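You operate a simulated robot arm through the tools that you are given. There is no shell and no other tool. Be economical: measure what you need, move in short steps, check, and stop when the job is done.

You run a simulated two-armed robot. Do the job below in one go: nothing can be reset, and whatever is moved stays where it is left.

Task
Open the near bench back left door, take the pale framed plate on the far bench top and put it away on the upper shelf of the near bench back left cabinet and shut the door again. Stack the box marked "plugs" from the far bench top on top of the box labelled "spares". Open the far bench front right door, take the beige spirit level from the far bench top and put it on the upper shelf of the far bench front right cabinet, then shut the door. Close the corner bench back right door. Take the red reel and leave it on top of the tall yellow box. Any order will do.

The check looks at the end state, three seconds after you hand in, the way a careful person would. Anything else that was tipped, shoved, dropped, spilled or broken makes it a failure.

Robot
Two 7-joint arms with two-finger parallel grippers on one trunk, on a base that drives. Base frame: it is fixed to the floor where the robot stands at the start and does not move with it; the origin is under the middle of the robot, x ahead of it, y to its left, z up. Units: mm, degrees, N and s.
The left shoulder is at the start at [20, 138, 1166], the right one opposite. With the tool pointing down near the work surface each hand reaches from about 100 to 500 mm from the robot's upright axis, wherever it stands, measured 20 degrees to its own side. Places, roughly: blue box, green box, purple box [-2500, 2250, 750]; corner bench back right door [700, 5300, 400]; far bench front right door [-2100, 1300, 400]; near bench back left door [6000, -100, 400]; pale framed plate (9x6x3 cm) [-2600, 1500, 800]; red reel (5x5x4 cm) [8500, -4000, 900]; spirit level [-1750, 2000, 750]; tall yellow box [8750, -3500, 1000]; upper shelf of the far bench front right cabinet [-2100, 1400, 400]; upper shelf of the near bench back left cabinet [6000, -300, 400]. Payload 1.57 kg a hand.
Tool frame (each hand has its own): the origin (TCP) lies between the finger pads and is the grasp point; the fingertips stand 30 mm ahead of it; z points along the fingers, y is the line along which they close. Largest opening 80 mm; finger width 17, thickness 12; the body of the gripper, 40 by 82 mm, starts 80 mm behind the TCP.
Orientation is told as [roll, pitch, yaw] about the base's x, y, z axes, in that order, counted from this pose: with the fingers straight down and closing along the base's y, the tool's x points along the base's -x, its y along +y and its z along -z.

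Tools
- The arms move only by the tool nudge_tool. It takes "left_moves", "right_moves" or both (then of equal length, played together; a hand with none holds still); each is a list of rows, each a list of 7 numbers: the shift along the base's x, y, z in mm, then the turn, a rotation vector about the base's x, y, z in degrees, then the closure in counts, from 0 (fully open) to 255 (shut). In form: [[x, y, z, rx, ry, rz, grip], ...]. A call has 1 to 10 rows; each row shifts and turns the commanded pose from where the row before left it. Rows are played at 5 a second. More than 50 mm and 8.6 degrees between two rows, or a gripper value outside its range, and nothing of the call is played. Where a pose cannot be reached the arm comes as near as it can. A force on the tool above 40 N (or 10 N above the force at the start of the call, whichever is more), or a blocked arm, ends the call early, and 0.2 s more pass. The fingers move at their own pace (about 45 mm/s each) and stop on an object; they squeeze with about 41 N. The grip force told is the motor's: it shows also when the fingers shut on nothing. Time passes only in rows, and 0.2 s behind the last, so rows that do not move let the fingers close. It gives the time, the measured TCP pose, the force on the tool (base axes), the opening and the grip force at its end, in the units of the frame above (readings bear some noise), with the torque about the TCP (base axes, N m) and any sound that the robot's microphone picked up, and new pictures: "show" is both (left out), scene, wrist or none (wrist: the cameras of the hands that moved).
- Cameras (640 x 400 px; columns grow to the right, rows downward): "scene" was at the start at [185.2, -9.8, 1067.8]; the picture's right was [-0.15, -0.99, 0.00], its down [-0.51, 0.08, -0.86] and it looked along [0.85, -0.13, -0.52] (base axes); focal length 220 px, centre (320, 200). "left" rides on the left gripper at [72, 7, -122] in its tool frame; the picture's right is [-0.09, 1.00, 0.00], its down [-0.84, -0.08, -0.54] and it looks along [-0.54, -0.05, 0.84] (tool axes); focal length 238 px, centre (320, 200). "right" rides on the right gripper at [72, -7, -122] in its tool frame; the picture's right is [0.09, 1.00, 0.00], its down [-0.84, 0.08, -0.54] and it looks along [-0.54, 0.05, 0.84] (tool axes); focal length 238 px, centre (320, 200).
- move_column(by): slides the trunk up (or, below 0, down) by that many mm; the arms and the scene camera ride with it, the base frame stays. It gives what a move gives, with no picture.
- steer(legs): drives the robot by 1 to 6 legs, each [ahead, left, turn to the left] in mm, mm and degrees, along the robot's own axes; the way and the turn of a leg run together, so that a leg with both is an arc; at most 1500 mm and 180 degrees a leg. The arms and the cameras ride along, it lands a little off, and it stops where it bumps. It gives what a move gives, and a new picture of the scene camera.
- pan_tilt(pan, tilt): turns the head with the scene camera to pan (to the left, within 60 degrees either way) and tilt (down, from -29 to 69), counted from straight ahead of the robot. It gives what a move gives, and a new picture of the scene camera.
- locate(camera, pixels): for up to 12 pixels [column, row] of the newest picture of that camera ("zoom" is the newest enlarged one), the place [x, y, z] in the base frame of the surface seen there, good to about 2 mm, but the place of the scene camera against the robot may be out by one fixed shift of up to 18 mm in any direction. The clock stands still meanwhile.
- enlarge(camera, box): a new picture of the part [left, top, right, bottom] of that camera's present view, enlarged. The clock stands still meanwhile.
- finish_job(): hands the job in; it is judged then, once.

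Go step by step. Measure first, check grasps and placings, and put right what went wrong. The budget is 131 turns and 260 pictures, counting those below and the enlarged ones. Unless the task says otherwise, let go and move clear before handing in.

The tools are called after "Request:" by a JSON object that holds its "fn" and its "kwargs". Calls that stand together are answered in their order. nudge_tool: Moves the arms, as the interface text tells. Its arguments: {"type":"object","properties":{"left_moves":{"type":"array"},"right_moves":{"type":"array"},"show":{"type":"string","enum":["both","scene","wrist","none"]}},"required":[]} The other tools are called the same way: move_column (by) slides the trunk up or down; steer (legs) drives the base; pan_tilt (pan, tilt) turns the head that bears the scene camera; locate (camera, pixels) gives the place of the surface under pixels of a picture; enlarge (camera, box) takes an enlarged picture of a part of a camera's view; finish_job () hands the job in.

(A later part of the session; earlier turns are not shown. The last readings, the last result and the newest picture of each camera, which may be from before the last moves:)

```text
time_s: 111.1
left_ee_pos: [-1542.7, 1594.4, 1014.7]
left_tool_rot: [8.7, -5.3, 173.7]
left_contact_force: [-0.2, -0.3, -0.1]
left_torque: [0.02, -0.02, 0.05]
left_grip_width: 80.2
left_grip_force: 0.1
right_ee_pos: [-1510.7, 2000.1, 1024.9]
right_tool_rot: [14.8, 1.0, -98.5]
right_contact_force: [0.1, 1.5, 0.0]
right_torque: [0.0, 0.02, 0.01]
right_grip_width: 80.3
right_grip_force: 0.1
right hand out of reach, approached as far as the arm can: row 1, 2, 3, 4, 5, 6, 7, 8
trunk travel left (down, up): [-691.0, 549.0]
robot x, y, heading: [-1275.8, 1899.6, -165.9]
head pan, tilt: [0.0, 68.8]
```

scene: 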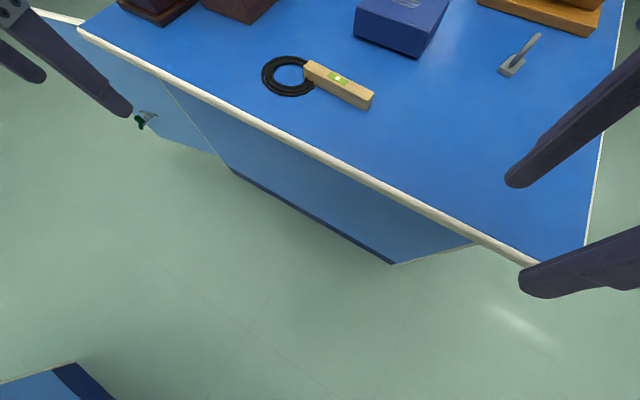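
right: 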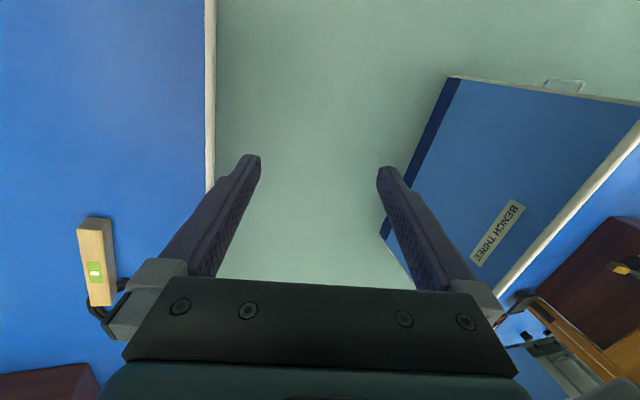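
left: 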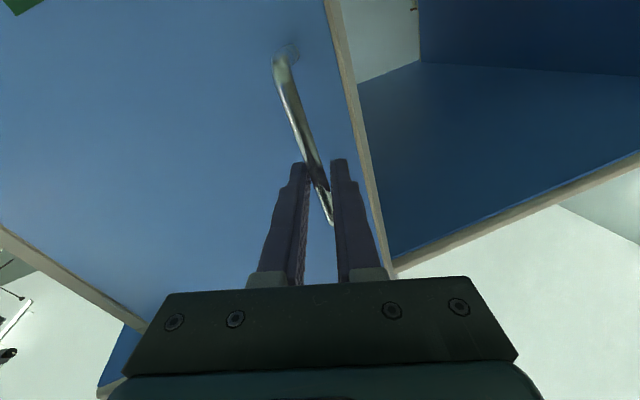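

The solver stalls with this wrist turn near the body. I'll unwind the yaw, bring the hand out over the level first, then turn it there.

Request:
{"fn": "nudge_tool", "kwargs": {"right_moves": [[0, 0, 0, 0, 0, -8.4, 0], [0, 0, 0, 0, 0, -8.4, 0], [0, 0, 0, 0, 0, -8.4, 0], [0, 0, 0, 0, 0, -8.4, 0], [0, 0, 0, 0, 0, -8.4, 0], [0, 0, 0, 0, 0, -8.4, 0], [-40, -10, 0, 0, 0, -8.4, 0], [-40, -10, 0, 0, 0, 0, 0], [-40, -10, -15, 0, 0, 0, 0], [-40, -10, -15, 0, 0, 0, 0]], "show": "none"}}

Request:
{"fn": "nudge_tool", "kwargs": {"right_moves": [[-45, -15, -10, 0, 0, 0, 0], [-45, -15, -10, 0, 0, 0, 0], [-20, -45, -5, 0, 0, 0, 0], [-5, -45, 0, 0, 0, 0, 0]]}}

```text
time_s: 113.3
left_ee_pos: [-1541.8, 1593.1, 1014.3]
left_tool_rot: [8.9, -5.2, 174.0]
left_contact_force: [-0.6, -0.8, 0.9]
left_torque: [0.01, 0.02, 0.0]
left_grip_width: 79.8
left_grip_force: 0.0
right_ee_pos: [-1670.8, 1960.3, 995.5]
right_tool_rot: [15.1, 0.9, -157.2]
right_contact_force: [0.2, -0.1, 0.1]
right_torque: [-0.02, -0.01, -0.01]
right_grip_width: 80.2
right_grip_force: 0.0
trunk travel left (down, up): [-691.0, 549.0]
robot x, y, heading: [-1273.4, 1905.0, -166.0]
head pan, tilt: [0.0, 68.8]
```

```text
time_s: 114.3
left_ee_pos: [-1542.3, 1594.7, 1013.7]
left_tool_rot: [8.8, -5.2, 174.0]
left_contact_force: [0.1, 0.5, 0.3]
left_torque: [0.02, -0.04, -0.02]
left_grip_width: 80.0
left_grip_force: 0.2
right_ee_pos: [-1738.6, 1909.7, 977.2]
right_tool_rot: [14.8, 0.9, -157.3]
right_contact_force: [-0.2, 0.4, 0.4]
right_torque: [0.01, -0.03, -0.01]
right_grip_width: 80.2
right_grip_force: 0.0
right hand out of reach, approached as far as the arm can: row 2, 3, 4
trunk travel left (down, up): [-691.0, 549.0]
robot x, y, heading: [-1278.2, 1905.2, -166.2]
head pan, tilt: [0.0, 68.8]
```

scene: 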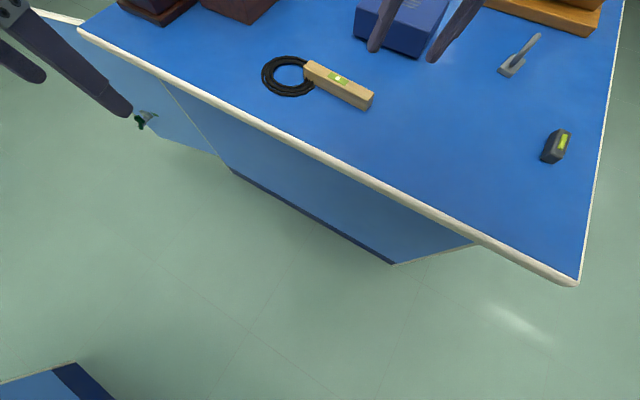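
right: 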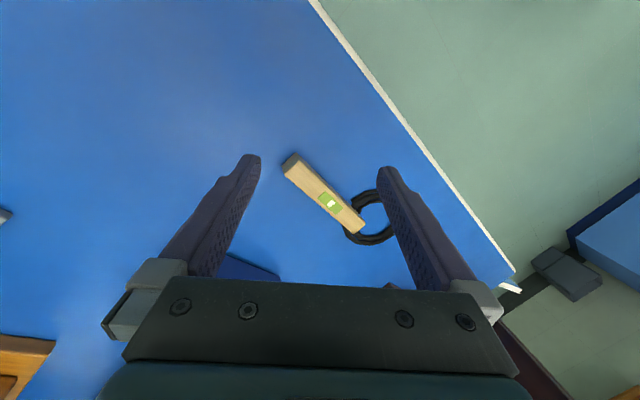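

Hand is over the bench; lowering the trunk should extend reach. Then I'll turn the hand and measure the level with the right wrist camera.

Request:
{"fn": "move_column", "kwargs": {"by": -80}}

Request:
{"fn": "nudge_tool", "kwargs": {"right_moves": [[-10, -10, 10, 0, 0, 8, 0], [-10, -10, 10, 0, 0, 8, 0], [-10, -10, 10, 0, 0, 8, 0], [-10, -10, 10, 0, 0, 8, 0], [-5, -5, 0, 0, 0, 8, 0], [0, 0, 0, 0, 0, 6, 0]]}}

```text
time_s: 115.5
left_ee_pos: [-1541.9, 1594.1, 934.1]
left_tool_rot: [8.9, -5.2, 174.0]
left_contact_force: [-0.8, 0.2, 0.0]
left_torque: [-0.01, -0.02, 0.0]
left_grip_width: 80.1
left_grip_force: 0.0
right_ee_pos: [-1738.1, 1910.1, 898.2]
right_tool_rot: [15.1, 0.9, -157.3]
right_contact_force: [-0.2, 0.5, -0.4]
right_torque: [-0.01, 0.0, 0.01]
right_grip_width: 80.1
right_grip_force: 0.1
trunk travel left (down, up): [-611.0, 629.0]
robot x, y, heading: [-1282.7, 1904.8, -165.8]
head pan, tilt: [0.0, 68.8]
```

```text
time_s: 116.9
left_ee_pos: [-1542.9, 1594.4, 934.1]
left_tool_rot: [8.9, -5.2, 174.0]
left_contact_force: [0.5, -0.3, -0.2]
left_torque: [-0.04, -0.01, 0.01]
left_grip_width: 80.1
left_grip_force: 0.1
right_ee_pos: [-1687.8, 1928.9, 924.7]
right_tool_rot: [15.0, 0.9, -139.6]
right_contact_force: [-0.7, -0.1, 0.1]
right_torque: [0.01, -0.02, 0.0]
right_grip_width: 79.8
right_grip_force: 0.0
right hand out of reach, approached as far as the arm can: row 1, 2, 3, 4, 5, 6
trunk travel left (down, up): [-611.0, 629.0]
robot x, y, heading: [-1278.3, 1908.0, -165.8]
head pan, tilt: [0.0, 68.8]
```

scene: 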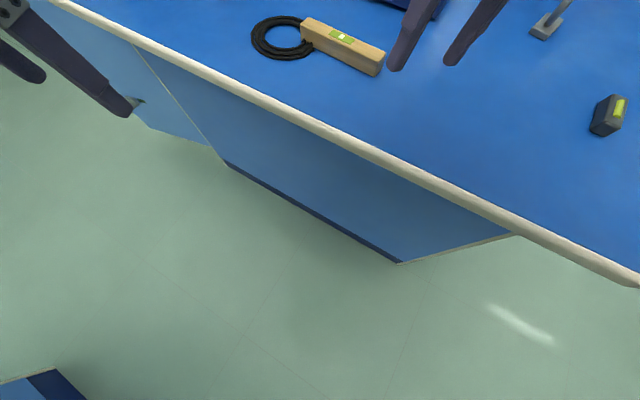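
right: 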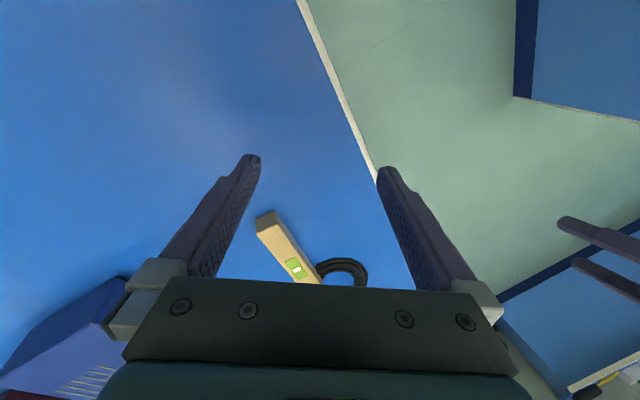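

Turning left runs into a wrist limit. I'll try the other way: unwind to the right towards yaw 69.5°, which also lines up with the level.

Request:
{"fn": "nudge_tool", "kwargs": {"right_moves": [[-10, -5, 5, 0, 0, -8.5, 0], [-10, -5, 5, 0, 0, -8.5, 0], [-10, -5, 5, 0, 0, -8.5, 0], [-10, -5, 5, 0, 0, -8.5, 0], [0, 0, 0, 0, 0, -8.5, 0], [0, 0, 0, 0, 0, -8.5, 0], [0, 0, 0, 0, 0, -8.5, 0], [0, 0, 0, 0, 0, -8.5, 0], [0, 0, 0, 0, 0, -8.5, 0], [0, 0, 0, 0, 0, -8.5, 0]], "show": "none"}}

Request:
{"fn": "nudge_tool", "kwargs": {"right_moves": [[0, 0, 0, 0, 0, -8.5, 0], [0, 0, 0, 0, 0, -8.5, 0], [0, 0, 0, 0, 0, -8.5, 0], [0, 0, 0, 0, 0, -8.5, 0], [0, 0, 0, 0, 0, -8.5, 0], [0, 0, 0, 0, 0, -8.5, 0], [0, 0, 0, 0, 0, -8.5, 0]]}}

```text
time_s: 119.1
left_ee_pos: [-1543.7, 1594.9, 933.2]
left_tool_rot: [8.9, -5.2, 174.0]
left_contact_force: [0.3, 0.0, 1.0]
left_torque: [0.03, 0.0, -0.01]
left_grip_width: 80.3
left_grip_force: 0.1
right_ee_pos: [-1729.0, 1908.1, 943.7]
right_tool_rot: [15.1, 0.8, 135.3]
right_contact_force: [0.5, -0.1, -0.1]
right_torque: [0.03, 0.0, -0.04]
right_grip_width: 79.6
right_grip_force: 0.1
trunk travel left (down, up): [-611.0, 629.0]
robot x, y, heading: [-1277.7, 1902.7, -165.7]
head pan, tilt: [0.0, 68.8]
```

```text
time_s: 120.7
left_ee_pos: [-1542.3, 1594.5, 933.7]
left_tool_rot: [9.0, -5.2, 174.0]
left_contact_force: [-0.5, 0.4, -0.3]
left_torque: [0.01, -0.01, 0.01]
left_grip_width: 80.1
left_grip_force: 0.0
right_ee_pos: [-1727.9, 1907.7, 945.4]
right_tool_rot: [15.0, 0.7, 75.9]
right_contact_force: [-0.7, 0.2, -0.1]
right_torque: [0.03, 0.01, 0.02]
right_grip_width: 79.9
right_grip_force: 0.0
trunk travel left (down, up): [-611.0, 629.0]
robot x, y, heading: [-1278.1, 1903.5, -165.8]
head pan, tilt: [0.0, 68.8]
```

scene: 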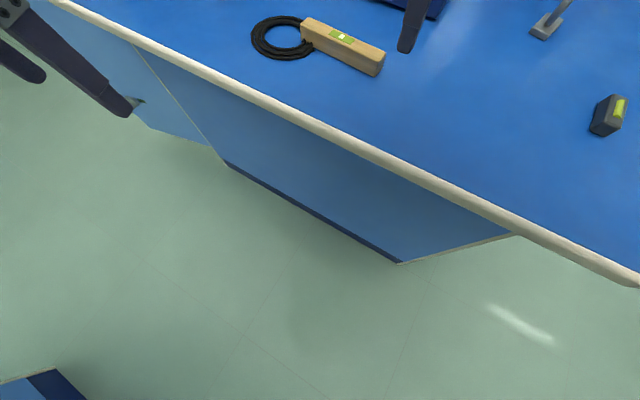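
right: 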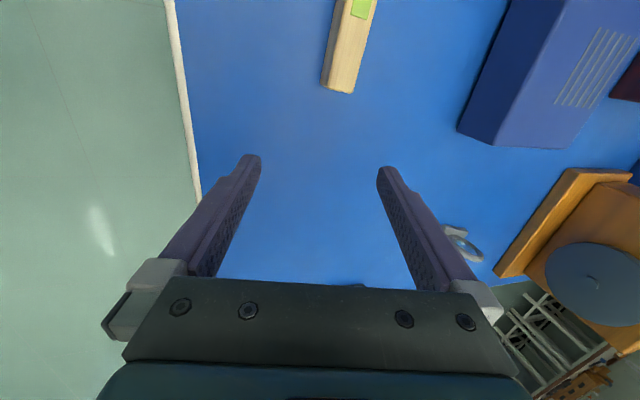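

The rightward turn is free: yaw is now 76°. I'll level the roll and pitch the fingers 45° forward (towards +v) above the level.

Request:
{"fn": "nudge_tool", "kwargs": {"right_moves": [[0, 0, 10, -1.8, -7.3, 0, 0], [0, 0, 10, -1.8, -7.3, 0, 0], [0, 0, 10, 0, 0, -6.4, 0], [0, 0, 0, 7, -2.6, 0, 0], [0, 0, 0, 7, -2.6, 0, 0], [0, 0, 0, 7, -2.6, 0, 0], [0, 0, 0, 7, -2.6, 0, 0], [0, 0, 0, 7, -2.6, 0, 0], [0, 0, 0, 7, -2.6, 0, 0]]}}

```text
time_s: 122.7
left_ee_pos: [-1542.9, 1594.2, 933.3]
left_tool_rot: [8.8, -5.2, 174.0]
left_contact_force: [0.7, -0.4, -0.6]
left_torque: [0.0, -0.02, 0.01]
left_grip_width: 79.8
left_grip_force: 0.0
right_ee_pos: [-1679.7, 1937.3, 985.7]
right_tool_rot: [0.1, -32.9, 69.1]
right_contact_force: [0.2, 0.3, 0.8]
right_torque: [0.01, 0.0, 0.0]
right_grip_width: 80.2
right_grip_force: 0.1
right hand out of reach, approached as far as the arm can: row 5, 6, 7, 8, 9
trunk travel left (down, up): [-611.0, 629.0]
robot x, y, heading: [-1278.1, 1902.4, -165.9]
head pan, tilt: [0.0, 68.8]
```

scene: 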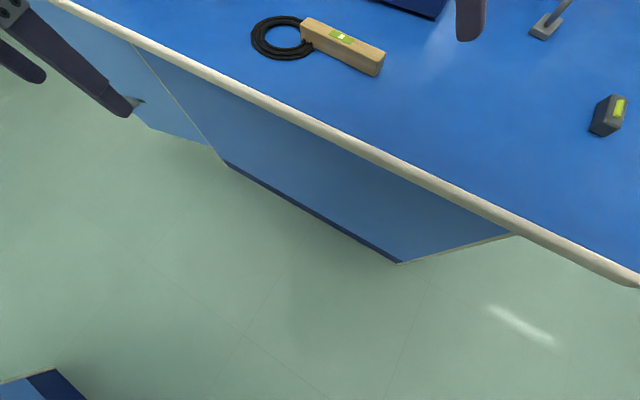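
right: 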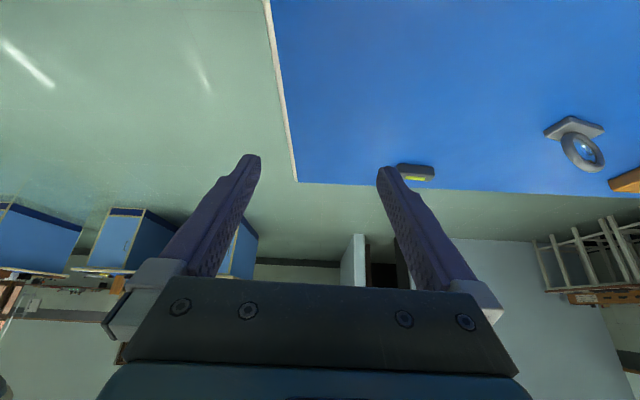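

The right arm can't get there with the pitch. By mirror symmetry the left hand turns freely to the left, so I'll use it: right hand back to plain down, left hand yaw +75°.

Request:
{"fn": "nudge_tool", "kwargs": {"right_moves": [[10, 5, 10, -7, 2.6, 0, 0], [10, 5, 10, -7, 2.6, 0, 0], [10, 5, 10, -7, 2.6, 0, 0], [10, 5, 10, -7, 2.6, 0, 0], [10, 5, 10, -5, 1.8, 0, 0], [20, 10, 0, 0, 0, 8, 0], [20, 10, 0, 0, 0, 8, 0], [20, 10, 0, 0, 0, 8, 0], [0, 0, 0, 0, 0, 8, 0], [0, 0, 0, 0, 0, 8, 0]], "left_moves": [[0, 0, 10, 0, 0, 8, 0], [0, 0, 10, 0, 0, 8, 0], [0, 0, 10, 0, 0, 8, 0], [0, 0, 10, 0, 0, 8, 0], [0, 0, 10, 0, 0, 8, 0], [0, 0, 10, 0, 0, 8, 0], [0, 0, 0, 0, 0, 8, 0], [0, 0, 0, 0, 0, 8, 0], [0, 0, 0, 0, 0, 8, 0], [0, 0, 0, 0, 0, 8, 0]], "show": "none"}}

Request:
{"fn": "steer", "kwargs": {"legs": [[0, 0, -30]]}}

```text
time_s: 124.9
left_ee_pos: [-1558.1, 1568.2, 967.3]
left_tool_rot: [9.1, -5.6, -105.4]
left_contact_force: [-0.5, 0.2, 0.1]
left_torque: [0.04, 0.0, -0.01]
left_grip_width: 80.1
left_grip_force: 0.0
left hand out of reach, approached as far as the arm can: row 2, 3, 4, 5, 6, 10
right_ee_pos: [-1579.4, 1988.2, 1032.9]
right_tool_rot: [-0.1, 2.5, 109.5]
right_contact_force: [1.2, -0.6, -0.1]
right_torque: [0.0, -0.01, 0.0]
right_grip_width: 79.9
right_grip_force: 0.1
right hand out of reach, approached as far as the arm can: row 1
trunk travel left (down, up): [-611.0, 629.0]
robot x, y, heading: [-1274.3, 1906.2, -165.9]
head pan, tilt: [0.0, 68.8]
```

```text
time_s: 126.8
left_ee_pos: [-1688.8, 1751.9, 969.2]
left_tool_rot: [9.0, -5.5, -135.7]
left_contact_force: [0.1, -0.3, 0.1]
left_torque: [0.01, 0.0, 0.02]
left_grip_width: 79.9
left_grip_force: 0.1
right_ee_pos: [-1496.0, 2126.4, 1031.7]
right_tool_rot: [-0.1, 2.4, 79.4]
right_contact_force: [0.1, -0.1, 0.6]
right_torque: [-0.02, -0.01, 0.01]
right_grip_width: 79.7
right_grip_force: 0.1
trunk travel left (down, up): [-611.0, 629.0]
robot x, y, heading: [-1279.4, 1900.8, 163.9]
head pan, tilt: [0.0, 68.8]
```

scene: 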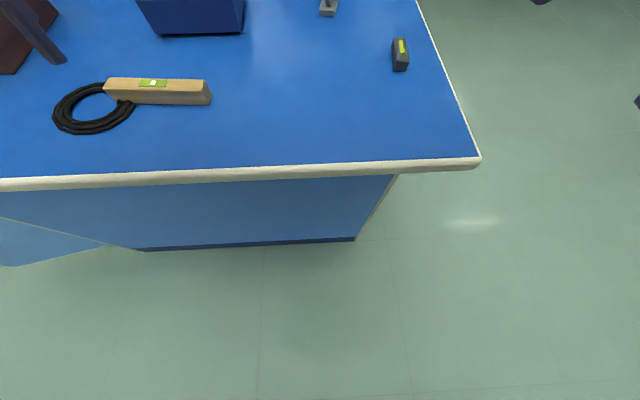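

The left hand turned freely to yaw 224°. I'll complete the yaw to 249.5°, pitch it down-forward, and move it above the level's far side.

Request:
{"fn": "nudge_tool", "kwargs": {"left_moves": [[-20, 20, 0, 0, 0, 8.3, 0], [-20, 20, 0, 0, 0, 8.3, 0], [-20, 20, 0, 0, 0, 8.3, 0], [-20, 20, 0, -6.6, 2.5, 0, 0], [-10, 10, 0, -6.6, 2.5, 0, 0], [-10, 10, 0, -6.6, 2.5, 0, 0], [0, 0, 0, -6.6, 2.5, 0, 0], [0, 0, 0, -6.6, 2.5, 0, 0], [0, 0, 0, 0, 0, 0, 0]]}}

```text
time_s: 128.8
left_ee_pos: [-1734.4, 1841.4, 974.8]
left_tool_rot: [8.9, -41.0, -110.7]
left_contact_force: [-0.3, 0.1, -0.1]
left_torque: [-0.02, 0.02, 0.01]
left_grip_width: 80.1
left_grip_force: 0.1
left hand out of reach, approached as far as the arm can: row 4, 5, 6, 7, 8
right_ee_pos: [-1496.9, 2126.2, 1032.7]
right_tool_rot: [0.0, 2.5, 79.4]
right_contact_force: [-0.3, -0.4, -0.3]
right_torque: [0.0, 0.05, 0.01]
right_grip_width: 79.9
right_grip_force: 0.0
trunk travel left (down, up): [-611.0, 629.0]
robot x, y, heading: [-1278.6, 1906.4, 164.4]
head pan, tilt: [0.0, 68.8]
```

scene: 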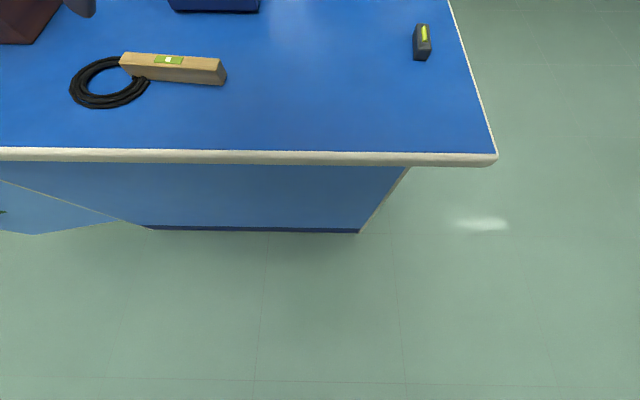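
left: 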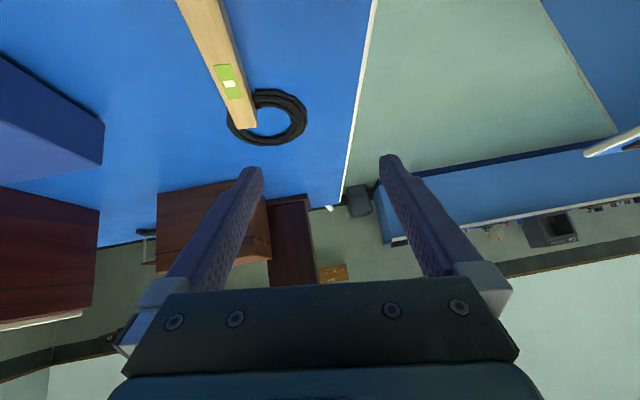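

The left hand is in the right attitude (yaw 249°, pitch 41°). I'll measure the level and cable with its camera.

Request:
{"fn": "locate", "kwargs": {"camera": "left", "pixels": [[234, 95], [229, 82], [222, 62], [203, 5], [190, 5], [216, 5], [243, 118], [250, 95], [300, 40]]}}

```text
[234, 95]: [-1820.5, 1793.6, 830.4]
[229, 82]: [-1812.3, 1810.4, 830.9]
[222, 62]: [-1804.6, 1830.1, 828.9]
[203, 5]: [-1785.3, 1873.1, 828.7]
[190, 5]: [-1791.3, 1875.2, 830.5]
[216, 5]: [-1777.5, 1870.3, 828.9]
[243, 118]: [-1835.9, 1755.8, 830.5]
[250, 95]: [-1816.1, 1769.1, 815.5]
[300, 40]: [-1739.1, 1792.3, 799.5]
```

Bench top is z 800, level top 830. I'll lower the trunk 90 and move over the level, then check.

Request:
{"fn": "move_column", "kwargs": {"by": -90}}

Request:
{"fn": "nudge_tool", "kwargs": {"left_moves": [[-25, -6, 0, 0, 0, 0, 0], [-25, -5, 0, 0, 0, 0, 0], [-23, -5, 0, 0, 0, 0, 0], [0, 0, 0, 0, 0, 0, 0]]}}

```text
time_s: 130.0
left_ee_pos: [-1734.1, 1842.0, 885.5]
left_tool_rot: [9.0, -40.9, -110.6]
left_contact_force: [0.2, 0.1, 0.1]
left_torque: [0.01, -0.02, 0.01]
left_grip_width: 80.1
left_grip_force: 0.1
right_ee_pos: [-1496.1, 2125.7, 942.8]
right_tool_rot: [-0.1, 2.4, 79.3]
right_contact_force: [0.2, -1.0, 0.3]
right_torque: [-0.01, 0.0, 0.02]
right_grip_width: 79.9
right_grip_force: 0.0
trunk travel left (down, up): [-521.0, 719.0]
robot x, y, heading: [-1278.9, 1902.3, 164.3]
head pan, tilt: [0.0, 68.8]
```

```text
time_s: 131.0
left_ee_pos: [-1759.5, 1807.6, 891.2]
left_tool_rot: [9.0, -40.8, -110.7]
left_contact_force: [0.3, 0.1, 0.0]
left_torque: [-0.02, 0.0, -0.01]
left_grip_width: 80.1
left_grip_force: 0.1
left hand out of reach, approached as far as the arm can: row 1, 2, 3
right_ee_pos: [-1496.5, 2125.9, 943.1]
right_tool_rot: [-0.1, 2.3, 79.4]
right_contact_force: [-0.3, -0.2, 0.3]
right_torque: [0.03, -0.02, -0.02]
right_grip_width: 80.3
right_grip_force: 0.1
trunk travel left (down, up): [-521.0, 719.0]
robot x, y, heading: [-1276.9, 1904.3, 163.9]
head pan, tilt: [0.0, 68.8]
```

scene: 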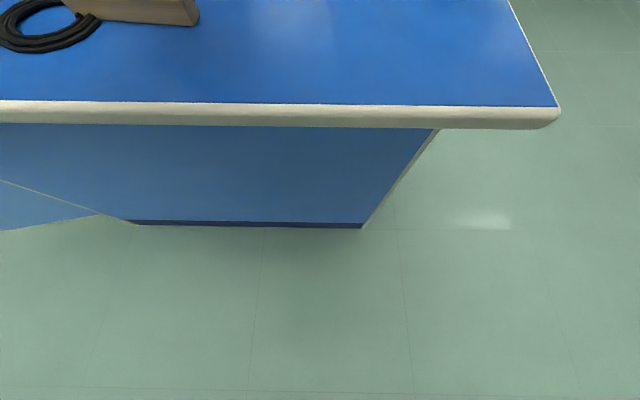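
left: 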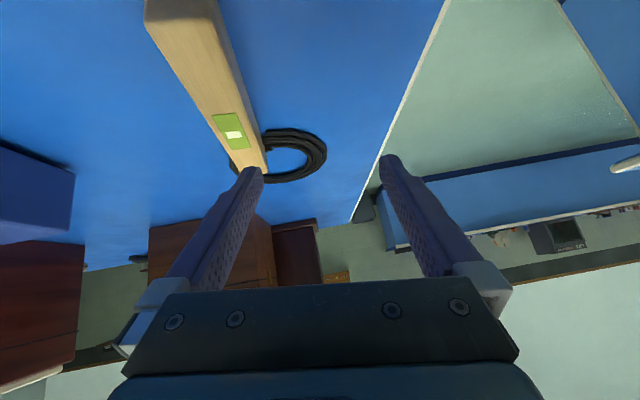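

I need about 45 mm more; I'll ease the base 48 mm ahead, with the hand still above everything.

Request:
{"fn": "steer", "kwargs": {"legs": [[48, 0, 0]]}}

Request:
{"fn": "nudge_tool", "kwargs": {"left_moves": [[0, 8, 0, 0, 0, 0, 0], [0, 0, 0, 0, 0, 0, 0]], "show": "wrist"}}

```text
time_s: 131.9
left_ee_pos: [-1805.2, 1821.2, 889.9]
left_tool_rot: [9.0, -40.9, -110.6]
left_contact_force: [-0.3, 0.3, -0.4]
left_torque: [-0.03, -0.06, 0.01]
left_grip_width: 80.1
left_grip_force: 0.0
right_ee_pos: [-1543.0, 2139.2, 943.0]
right_tool_rot: [-0.1, 2.4, 79.4]
right_contact_force: [-0.7, -0.2, 0.5]
right_torque: [0.0, 0.01, 0.0]
right_grip_width: 80.1
right_grip_force: 0.1
trunk travel left (down, up): [-521.0, 719.0]
robot x, y, heading: [-1323.1, 1915.7, 164.5]
head pan, tilt: [0.0, 68.8]
```

scene: 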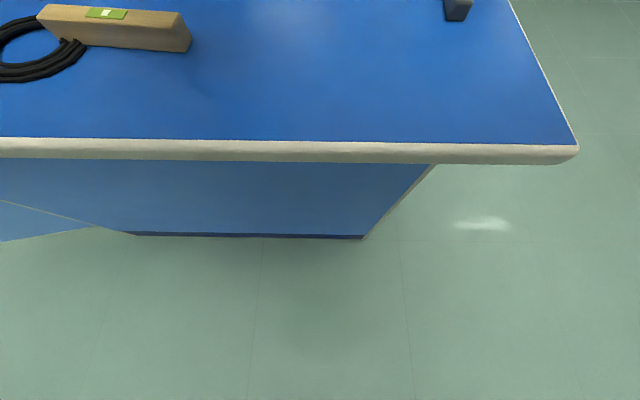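

```text
time_s: 132.6
left_ee_pos: [-1800.3, 1828.5, 891.0]
left_tool_rot: [9.0, -40.9, -110.6]
left_contact_force: [0.1, 0.8, -0.4]
left_torque: [0.0, -0.01, 0.0]
left_grip_width: 80.1
left_grip_force: 0.0
left hand out of reach, approached as far as the arm can: row 1
right_ee_pos: [-1543.8, 2138.2, 943.1]
right_tool_rot: [-0.1, 2.3, 79.4]
right_contact_force: [0.9, -0.1, 0.0]
right_torque: [-0.01, 0.01, 0.0]
right_grip_width: 80.0
right_grip_force: 0.0
trunk travel left (down, up): [-521.0, 719.0]
robot x, y, heading: [-1324.0, 1918.3, 164.0]
head pan, tilt: [0.0, 68.8]
```

left: 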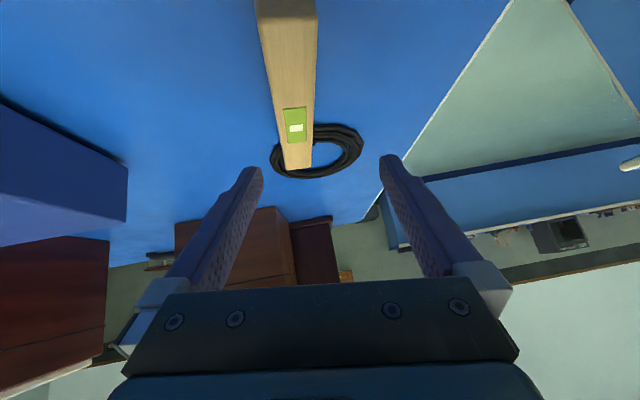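

The level is between the fingers in view. I'll level the roll and descend to z≈833.

Request:
{"fn": "nudge_tool", "kwargs": {"left_moves": [[-3, -1, 0, 3, 7.8, 0, 0], [-3, -1, -20, 0, 0, 0, 0], [0, 0, -20, 0, 0, 0, 0], [0, 0, -10, 0, 0, 0, 0], [0, 0, 0, 0, 0, 0, 0]]}}

```text
time_s: 133.8
left_ee_pos: [-1810.6, 1833.2, 839.5]
left_tool_rot: [-2.0, -40.3, -103.5]
left_contact_force: [0.0, 0.0, -0.3]
left_torque: [0.02, -0.01, 0.01]
left_grip_width: 80.1
left_grip_force: 0.1
left hand out of reach, approached as far as the arm can: row 1, 2, 3
right_ee_pos: [-1542.5, 2139.5, 942.1]
right_tool_rot: [-0.1, 2.4, 79.4]
right_contact_force: [-1.1, 0.6, 0.3]
right_torque: [-0.01, -0.02, 0.0]
right_grip_width: 80.1
right_grip_force: 0.1
trunk travel left (down, up): [-521.0, 719.0]
robot x, y, heading: [-1326.9, 1919.6, 164.1]
head pan, tilt: [0.0, 68.8]
```

scene: 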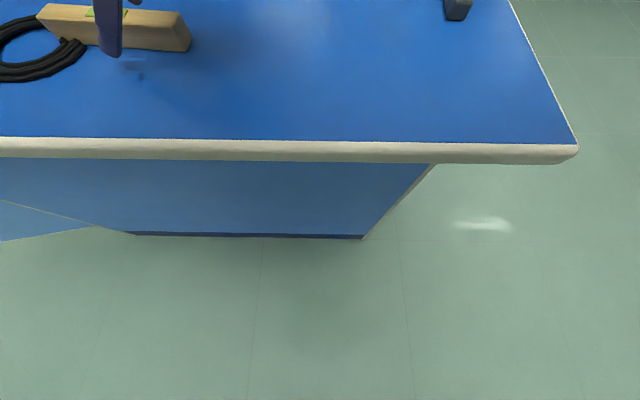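
left: 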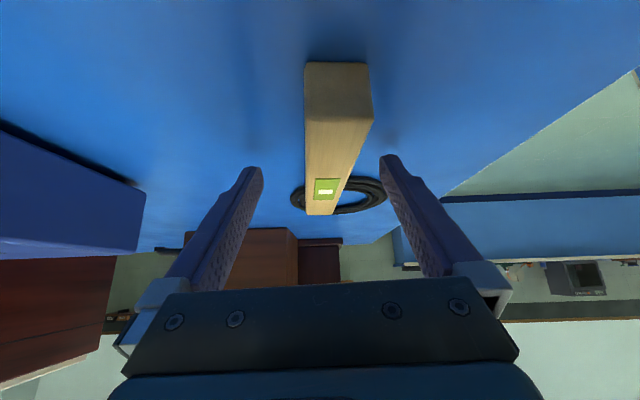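

Fingers straddle the level. Final: turn -7°, down 6, close.

Request:
{"fn": "nudge_tool", "kwargs": {"left_moves": [[0, 0, -6, 0, 0, -7, 0], [0, 0, 0, 0, 0, 0, 150], [0, 0, 0, 0, 0, 0, 255], [0, 0, 0, 0, 0, 0, 255], [0, 0, 0, 0, 0, 0, 255], [0, 0, 0, 0, 0, 0, 255], [0, 0, 0, 0, 0, 0, 255]]}}

```text
time_s: 135.3
left_ee_pos: [-1812.5, 1832.4, 834.2]
left_tool_rot: [-2.0, -40.4, -110.6]
left_contact_force: [0.1, 1.2, 3.7]
left_torque: [-0.03, -0.06, -0.07]
left_grip_width: 27.5
left_grip_force: 38.3
right_ee_pos: [-1543.0, 2139.6, 942.4]
right_tool_rot: [-0.1, 2.4, 79.4]
right_contact_force: [-1.3, 1.0, 0.4]
right_torque: [0.01, -0.01, 0.0]
right_grip_width: 80.0
right_grip_force: 0.0
trunk travel left (down, up): [-521.0, 719.0]
robot x, y, heading: [-1323.5, 1917.1, 164.3]
head pan, tilt: [0.0, 68.8]
```

scene: 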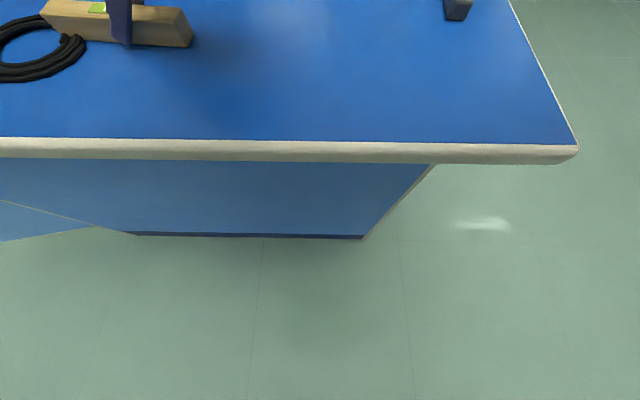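
left: 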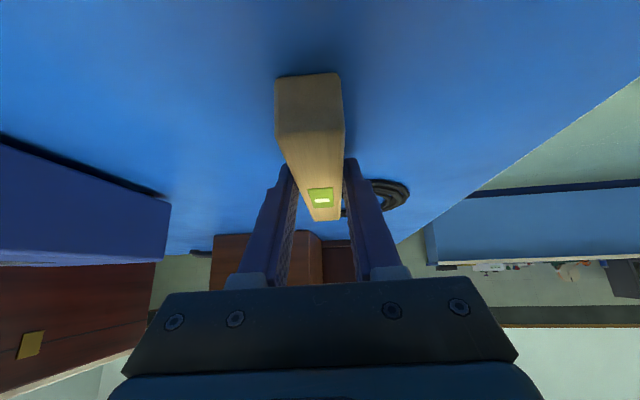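

Gripped at 27.5 mm. I'll lift straight up with the trunk, back the base off, and check.

Request:
{"fn": "move_column", "kwargs": {"by": 150}}

Request:
{"fn": "steer", "kwargs": {"legs": [[-210, 0, 0]]}}

Request:
{"fn": "pan_tilt", "kwargs": {"pan": 15, "tilt": 45}}

```text
time_s: 137.1
left_ee_pos: [-1811.3, 1832.7, 982.6]
left_tool_rot: [-2.0, -40.4, -110.5]
left_contact_force: [0.1, -0.2, -1.0]
left_torque: [0.01, -0.01, -0.01]
left_grip_width: 27.2
left_grip_force: 38.5
right_ee_pos: [-1543.0, 2140.2, 1092.4]
right_tool_rot: [0.0, 2.4, 79.4]
right_contact_force: [0.0, 0.1, -0.2]
right_torque: [0.0, 0.0, 0.0]
right_grip_width: 80.2
right_grip_force: 0.0
trunk travel left (down, up): [-671.0, 569.0]
robot x, y, heading: [-1320.0, 1916.3, 164.0]
head pan, tilt: [0.0, 68.8]
```

```text
time_s: 138.7
left_ee_pos: [-1610.7, 1775.1, 983.3]
left_tool_rot: [-1.9, -40.3, -110.4]
left_contact_force: [-0.6, -0.7, -0.5]
left_torque: [0.05, 0.01, 0.05]
left_grip_width: 27.1
left_grip_force: 37.6
right_ee_pos: [-1341.6, 2082.2, 1091.7]
right_tool_rot: [-0.2, 2.4, 79.4]
right_contact_force: [-0.7, -1.3, 0.1]
right_torque: [-0.02, 0.01, 0.01]
right_grip_width: 80.0
right_grip_force: 0.0
trunk travel left (down, up): [-671.0, 569.0]
robot x, y, heading: [-1121.6, 1860.4, 164.3]
head pan, tilt: [0.0, 68.8]
```

scene: 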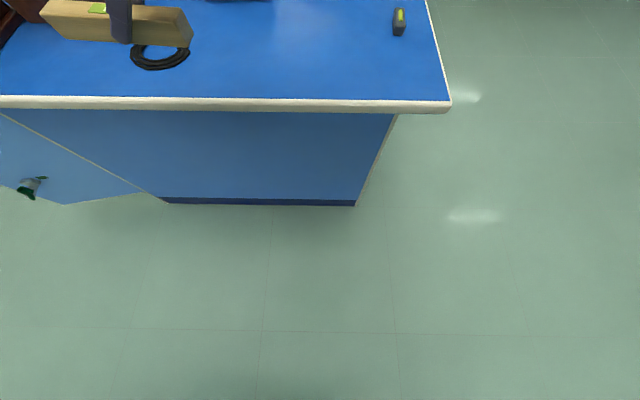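

```text
time_s: 139.6
left_ee_pos: [-1610.1, 1775.5, 982.9]
left_tool_rot: [-2.0, -40.3, -110.4]
left_contact_force: [-0.5, 0.3, -1.7]
left_torque: [0.04, -0.02, -0.03]
left_grip_width: 27.2
left_grip_force: 38.3
right_ee_pos: [-1342.0, 2082.0, 1093.1]
right_tool_rot: [-0.1, 2.4, 79.4]
right_contact_force: [0.4, 0.3, -0.3]
right_torque: [0.02, 0.0, 0.01]
right_grip_width: 80.2
right_grip_force: 0.1
trunk travel left (down, up): [-671.0, 569.0]
robot x, y, heading: [-1122.7, 1863.4, 164.1]
head pan, tilt: [15.0, 45.0]
```

scene: 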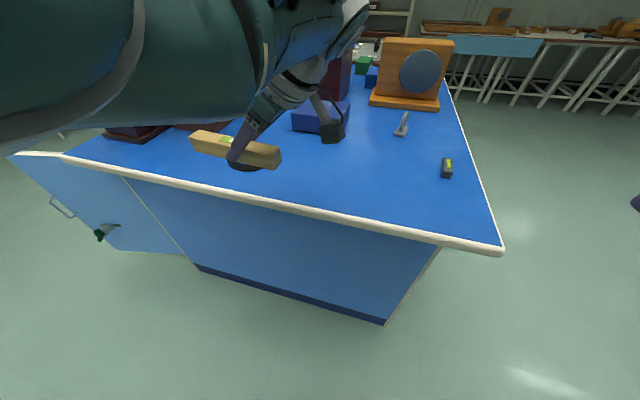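

The level is held and the cable stayed. I'll strafe out of the gap to the front, swing past the open door at a distance, and turn toward the cabinet.

Request:
{"fn": "steer", "kwargs": {"legs": [[-40, 1000, 0], [0, 650, 0], [950, 0, 0], [0, 0, -119]]}}

Request:
{"fn": "move_column", "kwargs": {"by": -350}}

Request:
{"fn": "pan_tilt", "kwargs": {"pan": 20, "tilt": 30}}

```text
time_s: 157.6
left_ee_pos: [-2282.5, 974.0, 982.9]
left_tool_rot: [-2.0, -40.3, 130.8]
left_contact_force: [0.3, 0.5, -0.6]
left_torque: [-0.02, -0.02, 0.01]
left_grip_width: 27.2
left_grip_force: 37.6
right_ee_pos: [-2143.1, 590.3, 1092.4]
right_tool_rot: [-0.1, 2.4, -39.4]
right_contact_force: [0.2, -0.5, -0.7]
right_torque: [-0.02, -0.03, 0.04]
right_grip_width: 79.9
right_grip_force: 0.1
trunk travel left (down, up): [-671.0, 569.0]
robot x, y, heading: [-2442.5, 508.7, 45.8]
head pan, tilt: [15.0, 45.0]
```

scene: 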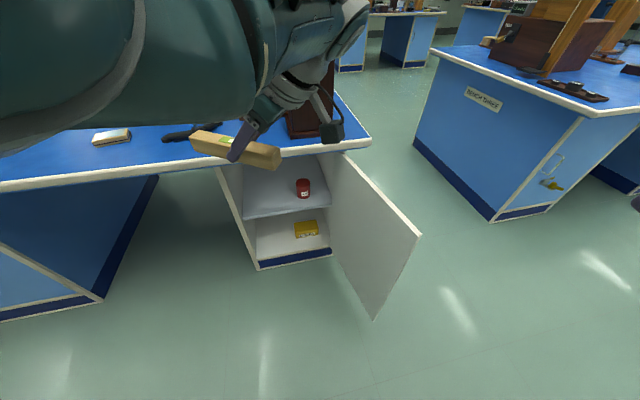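

```text
time_s: 161.0
left_ee_pos: [-2283.0, 974.7, 632.9]
left_tool_rot: [-2.0, -40.3, 130.8]
left_contact_force: [-1.4, -1.0, -1.7]
left_torque: [-0.05, -0.06, 0.0]
left_grip_width: 27.1
left_grip_force: 37.6
right_ee_pos: [-2142.1, 591.2, 742.0]
right_tool_rot: [-0.1, 2.4, -39.3]
right_contact_force: [0.0, 0.3, 0.2]
right_torque: [0.03, 0.03, 0.04]
right_grip_width: 80.2
right_grip_force: 0.0
trunk travel left (down, up): [-321.0, 919.0]
robot x, y, heading: [-2439.2, 503.0, 45.4]
head pan, tilt: [15.0, 45.0]
```

```text
time_s: 161.8
left_ee_pos: [-2281.7, 974.8, 632.7]
left_tool_rot: [-2.0, -40.3, 130.8]
left_contact_force: [0.6, 0.2, -1.4]
left_torque: [0.0, -0.03, -0.04]
left_grip_width: 27.1
left_grip_force: 37.8
right_ee_pos: [-2143.1, 591.8, 744.0]
right_tool_rot: [0.0, 2.5, -39.4]
right_contact_force: [0.0, -0.5, -0.2]
right_torque: [-0.04, -0.01, 0.0]
right_grip_width: 80.0
right_grip_force: 0.0
trunk travel left (down, up): [-321.0, 919.0]
robot x, y, heading: [-2441.6, 505.3, 45.5]
head pan, tilt: [20.0, 30.0]
```

scene: 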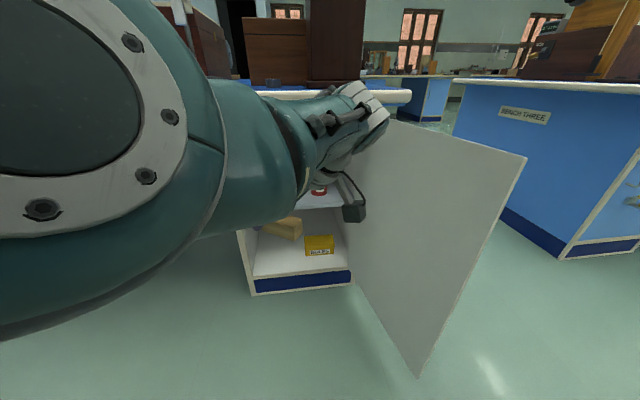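

The upper shelf holds a red tin on its right side, and a yellow box is below. I'll measure the shelf.

Request:
{"fn": "enlarge", "kwargs": {"camera": "scene", "box": [230, 160, 390, 300]}}

Request:
{"fn": "locate", "kwargs": {"camera": "scene", "pixels": [[318, 193], [330, 203], [335, 206], [310, 205], [250, 290], [349, 280], [352, 205], [303, 206], [340, 198]]}}

Request:
{"fn": "locate", "kwargs": {"camera": "zoom", "pixels": [[350, 130], [400, 180], [450, 160], [420, 200], [300, 200]]}}

```text
2.86 times, centred on (310, 230) of scene
```

zoom: 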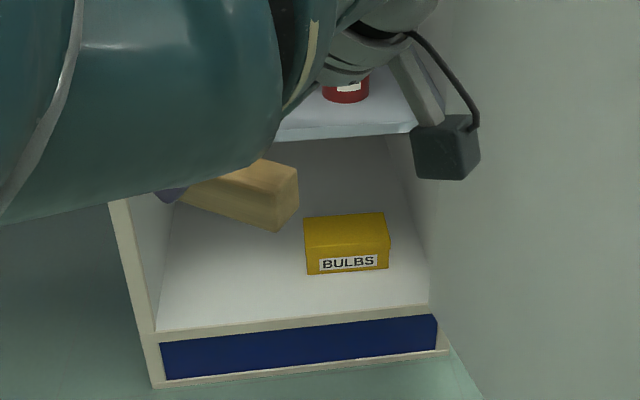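

```text
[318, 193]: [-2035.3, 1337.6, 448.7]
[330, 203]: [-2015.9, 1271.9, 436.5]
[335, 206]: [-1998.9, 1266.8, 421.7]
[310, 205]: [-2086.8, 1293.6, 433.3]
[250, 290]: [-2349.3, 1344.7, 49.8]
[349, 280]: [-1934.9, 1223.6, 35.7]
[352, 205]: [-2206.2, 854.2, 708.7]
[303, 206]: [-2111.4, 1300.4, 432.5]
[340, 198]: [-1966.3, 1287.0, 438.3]
```

```text
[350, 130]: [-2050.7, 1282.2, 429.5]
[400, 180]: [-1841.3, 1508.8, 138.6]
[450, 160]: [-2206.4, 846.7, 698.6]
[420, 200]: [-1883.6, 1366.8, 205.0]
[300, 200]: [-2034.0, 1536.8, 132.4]
```

Shelf surface is about z 430–438 with the tin near (-2035,1337), so I'll place the level left of it, around x≈-2160. First turn the hand to yaw 73° and lower to z≈505.

Request:
{"fn": "nudge_tool", "kwargs": {"left_moves": [[0, 0, 0, 0, 0, -8.3, 255], [0, 0, 0, 0, 0, -8.3, 255], [0, 0, 0, 0, 0, -8.3, 255], [0, 0, 0, 0, 0, -8.3, 255], [0, 0, 0, 0, 0, -8.3, 255], [0, 0, 0, 0, 0, -8.3, 255], [0, 0, 0, 0, 0, -8, 255], [0, 0, 0, 0, 0, 0, 255]], "show": "none"}}

Request:
{"fn": "move_column", "kwargs": {"by": -125}}

Request:
{"fn": "pan_tilt", "kwargs": {"pan": 25, "tilt": 20}}

```text
time_s: 163.6
left_ee_pos: [-2281.7, 973.6, 632.2]
left_tool_rot: [-2.1, -40.2, 73.0]
left_contact_force: [0.5, 0.4, -1.3]
left_torque: [-0.01, 0.03, -0.02]
left_grip_width: 27.2
left_grip_force: 37.9
right_ee_pos: [-2143.2, 590.2, 742.0]
right_tool_rot: [-0.1, 2.4, -39.3]
right_contact_force: [0.2, 0.3, -0.3]
right_torque: [-0.01, -0.04, -0.01]
right_grip_width: 80.2
right_grip_force: 0.1
trunk travel left (down, up): [-321.0, 919.0]
robot x, y, heading: [-2443.4, 503.1, 45.5]
head pan, tilt: [20.0, 30.0]
```

```text
time_s: 165.1
left_ee_pos: [-2281.4, 976.1, 508.7]
left_tool_rot: [-2.0, -40.2, 73.0]
left_contact_force: [0.1, -0.4, -0.5]
left_torque: [-0.04, 0.03, -0.01]
left_grip_width: 27.4
left_grip_force: 38.3
right_ee_pos: [-2141.3, 590.3, 617.8]
right_tool_rot: [-0.1, 2.4, -39.3]
right_contact_force: [0.1, 0.4, -0.1]
right_torque: [0.01, 0.03, 0.0]
right_grip_width: 79.6
right_grip_force: 0.0
trunk travel left (down, up): [-196.0, 1044.0]
robot x, y, heading: [-2439.9, 504.5, 45.4]
head pan, tilt: [20.0, 30.0]
```

```text
time_s: 165.8
left_ee_pos: [-2283.2, 974.9, 507.3]
left_tool_rot: [-2.0, -40.2, 72.9]
left_contact_force: [-0.8, 0.2, -0.8]
left_torque: [-0.05, 0.01, 0.0]
left_grip_width: 27.3
left_grip_force: 37.7
right_ee_pos: [-2142.1, 590.6, 617.3]
right_tool_rot: [0.0, 2.4, -39.4]
right_contact_force: [0.0, -0.7, 0.4]
right_torque: [-0.01, -0.03, 0.03]
right_grip_width: 79.8
right_grip_force: 0.0
trunk travel left (down, up): [-196.0, 1044.0]
robot x, y, heading: [-2441.6, 504.3, 45.5]
head pan, tilt: [25.0, 20.0]
```

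scene: 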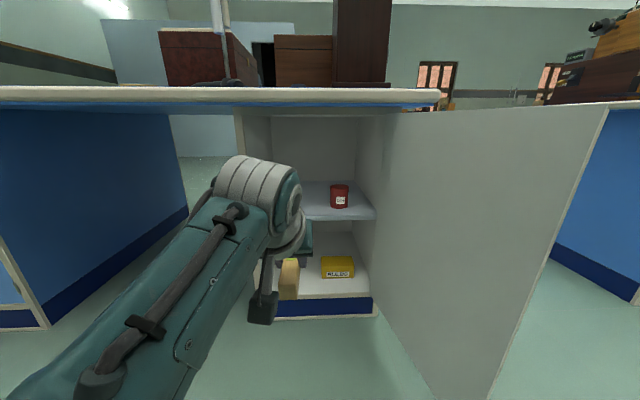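

Request:
{"fn": "locate", "kwargs": {"camera": "scene", "pixels": [[325, 212], [350, 212], [310, 214], [339, 207], [322, 188], [360, 190], [240, 120], [380, 125], [270, 117], [400, 90], [289, 262]]}}

```text
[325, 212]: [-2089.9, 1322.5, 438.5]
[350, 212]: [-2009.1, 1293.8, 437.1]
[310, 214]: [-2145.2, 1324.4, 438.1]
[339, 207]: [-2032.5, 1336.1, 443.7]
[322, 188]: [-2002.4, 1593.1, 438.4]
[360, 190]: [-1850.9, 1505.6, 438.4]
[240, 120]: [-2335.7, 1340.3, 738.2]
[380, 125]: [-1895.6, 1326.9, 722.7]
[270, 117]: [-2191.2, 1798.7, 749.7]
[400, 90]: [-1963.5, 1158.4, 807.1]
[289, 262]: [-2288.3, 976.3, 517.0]
```

Shelf z ≈ 430–438; level bottom now at ~474. Driving 450 mm along the bench normal to insert it.

Request:
{"fn": "steer", "kwargs": {"legs": [[300, 166, 0], [93, 51, 0]]}}

```text
time_s: 168.8
left_ee_pos: [-2159.7, 1407.1, 507.6]
left_tool_rot: [-2.0, -40.2, 73.0]
left_contact_force: [0.2, -0.6, -0.9]
left_torque: [-0.04, -0.02, 0.01]
left_grip_width: 27.3
left_grip_force: 37.7
right_ee_pos: [-2020.0, 1024.5, 618.3]
right_tool_rot: [-0.2, 2.4, -39.3]
right_contact_force: [-0.5, -0.7, 0.6]
right_torque: [0.01, 0.0, -0.01]
right_grip_width: 80.0
right_grip_force: 0.0
trunk travel left (down, up): [-196.0, 1044.0]
robot x, y, heading: [-2324.2, 935.0, 45.5]
head pan, tilt: [25.0, 20.0]
```

scene: 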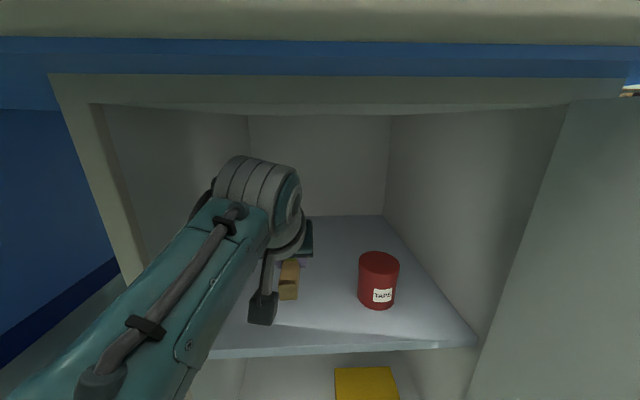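

Inside over the shelf, clear of the tin. I'll lower gently.

Request:
{"fn": "nudge_tool", "kwargs": {"left_moves": [[0, 0, -15, 0, 0, 0, 255], [0, 0, -12, 0, 0, 0, 255], [0, 0, -6, 0, 0, 0, 255], [0, 0, 0, 0, 0, 0, 255]], "show": "none"}}

Request:
{"fn": "nudge_tool", "kwargs": {"left_moves": [[0, 0, -4, 0, 0, 0, 255], [0, 0, -3, 0, 0, 0, 255], [0, 0, 0, 0, 0, 0, 255]], "show": "wrist"}}

```text
time_s: 169.8
left_ee_pos: [-2160.8, 1407.6, 474.7]
left_tool_rot: [-2.1, -40.3, 72.9]
left_contact_force: [0.3, -0.3, -0.6]
left_torque: [-0.02, -0.02, 0.0]
left_grip_width: 27.6
left_grip_force: 37.8
right_ee_pos: [-2019.7, 1024.1, 617.9]
right_tool_rot: [-0.1, 2.4, -39.2]
right_contact_force: [-0.3, -0.1, -0.6]
right_torque: [0.01, -0.02, 0.0]
right_grip_width: 79.9
right_grip_force: 0.1
trunk travel left (down, up): [-196.0, 1044.0]
robot x, y, heading: [-2319.3, 934.8, 45.5]
head pan, tilt: [25.0, 20.0]
```

```text
time_s: 170.7
left_ee_pos: [-2161.3, 1406.6, 466.7]
left_tool_rot: [-2.0, -40.3, 73.1]
left_contact_force: [0.8, -0.8, -1.2]
left_torque: [-0.04, 0.03, 0.01]
left_grip_width: 26.8
left_grip_force: 37.1
right_ee_pos: [-2020.4, 1024.5, 616.9]
right_tool_rot: [-0.1, 2.5, -39.2]
right_contact_force: [0.9, 1.2, -0.3]
right_torque: [0.04, -0.02, -0.04]
right_grip_width: 80.0
right_grip_force: 0.1
trunk travel left (down, up): [-196.0, 1044.0]
robot x, y, heading: [-2320.6, 938.6, 45.6]
head pan, tilt: [25.0, 20.0]
```

left: 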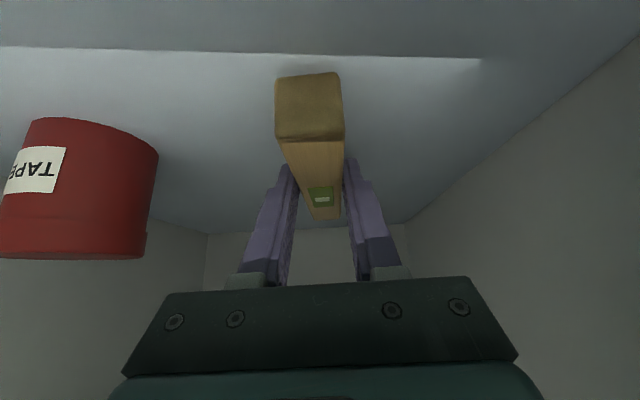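

Request:
{"fn": "locate", "kwargs": {"camera": "left", "pixels": [[220, 90], [380, 100], [450, 80], [310, 75], [310, 135]]}}

Request:
{"fn": "nudge_tool", "kwargs": {"left_moves": [[0, 0, -3, 0, 0, 0, 255], [0, 0, -2, 0, 0, 0, 255], [0, 0, 0, 0, 0, 0, 255]], "show": "none"}}

```text
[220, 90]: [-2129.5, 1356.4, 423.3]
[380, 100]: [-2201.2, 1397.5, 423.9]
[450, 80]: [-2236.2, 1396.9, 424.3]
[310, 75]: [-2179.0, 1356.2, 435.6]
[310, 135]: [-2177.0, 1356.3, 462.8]
```

```text
time_s: 171.4
left_ee_pos: [-2159.5, 1406.5, 461.8]
left_tool_rot: [-2.1, -40.3, 73.0]
left_contact_force: [0.9, 0.3, -0.8]
left_torque: [-0.04, 0.01, 0.04]
left_grip_width: 27.3
left_grip_force: 37.9
right_ee_pos: [-2019.8, 1023.5, 616.9]
right_tool_rot: [-0.1, 2.4, -39.3]
right_contact_force: [0.4, 0.3, 0.6]
right_torque: [0.03, 0.0, 0.02]
right_grip_width: 80.0
right_grip_force: 0.0
trunk travel left (down, up): [-196.0, 1044.0]
robot x, y, heading: [-2319.7, 941.7, 45.4]
head pan, tilt: [25.0, 20.0]
```

Shelf is z 424; level bottom is ~4 mm above. Lower 4, release, and withdraw backwards-up.

Request:
{"fn": "nudge_tool", "kwargs": {"left_moves": [[0, 0, -4, 0, 0, 0, 255], [0, 0, 0, 0, 0, 0, 150], [0, 0, 0, 0, 0, 0, 100], [0, 0, 0, 0, 0, 0, 60], [0, 0, 0, 0, 0, 0, 60], [-4, -14, 18, 0, 0, 0, 60], [-6, -20, 25, 0, 0, 0, 60], [-6, -20, 25, 0, 0, 0, 60]], "show": "wrist"}}

Request:
{"fn": "steer", "kwargs": {"legs": [[-315, -174, 0]]}}

```text
time_s: 173.4
left_ee_pos: [-2203.5, 1386.4, 533.9]
left_tool_rot: [5.9, -44.0, 69.1]
left_contact_force: [0.6, -0.7, 0.1]
left_torque: [-0.03, -0.02, 0.0]
left_grip_width: 61.2
left_grip_force: 0.0
right_ee_pos: [-2019.4, 1023.3, 616.9]
right_tool_rot: [-0.1, 2.4, -39.3]
right_contact_force: [0.7, -0.2, -0.5]
right_torque: [-0.01, 0.0, 0.02]
right_grip_width: 79.9
right_grip_force: 0.0
trunk travel left (down, up): [-196.0, 1044.0]
robot x, y, heading: [-2319.5, 938.8, 45.2]
head pan, tilt: [25.0, 20.0]
stopped in row 8 (left hand): the arm was blocked; the commanded pose is now the measured one
```

left: 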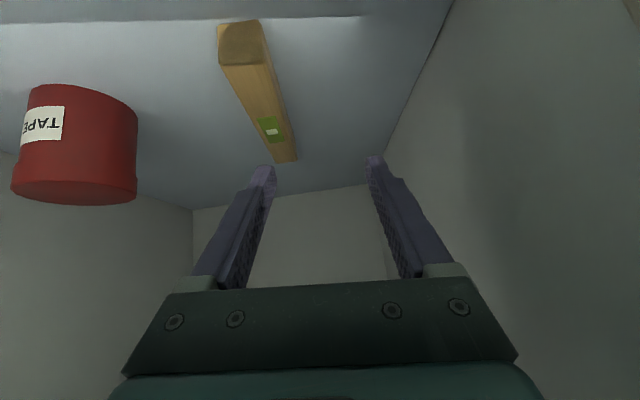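

```text
time_s: 175.8
left_ee_pos: [-2302.1, 1039.8, 534.8]
left_tool_rot: [5.9, -43.9, 69.3]
left_contact_force: [0.2, 0.4, -0.3]
left_torque: [-0.01, 0.02, -0.01]
left_grip_width: 61.2
left_grip_force: 0.1
right_ee_pos: [-2116.7, 677.6, 618.2]
right_tool_rot: [-0.1, 2.4, -39.2]
right_contact_force: [0.2, 0.6, -0.6]
right_torque: [0.02, 0.02, 0.03]
right_grip_width: 79.9
right_grip_force: 0.1
trunk travel left (down, up): [-196.0, 1044.0]
robot x, y, heading: [-2420.9, 590.3, 45.5]
head pan, tilt: [25.0, 20.0]
```

scene: 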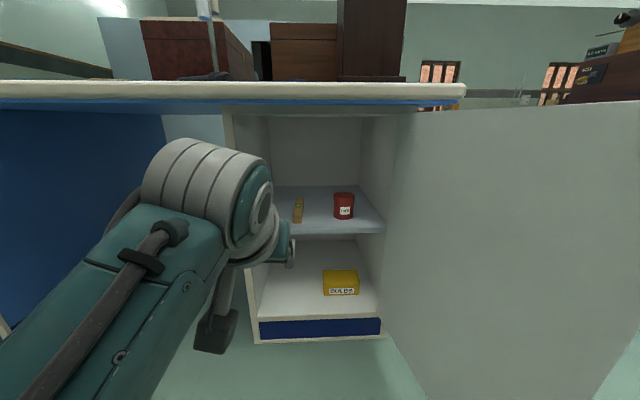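

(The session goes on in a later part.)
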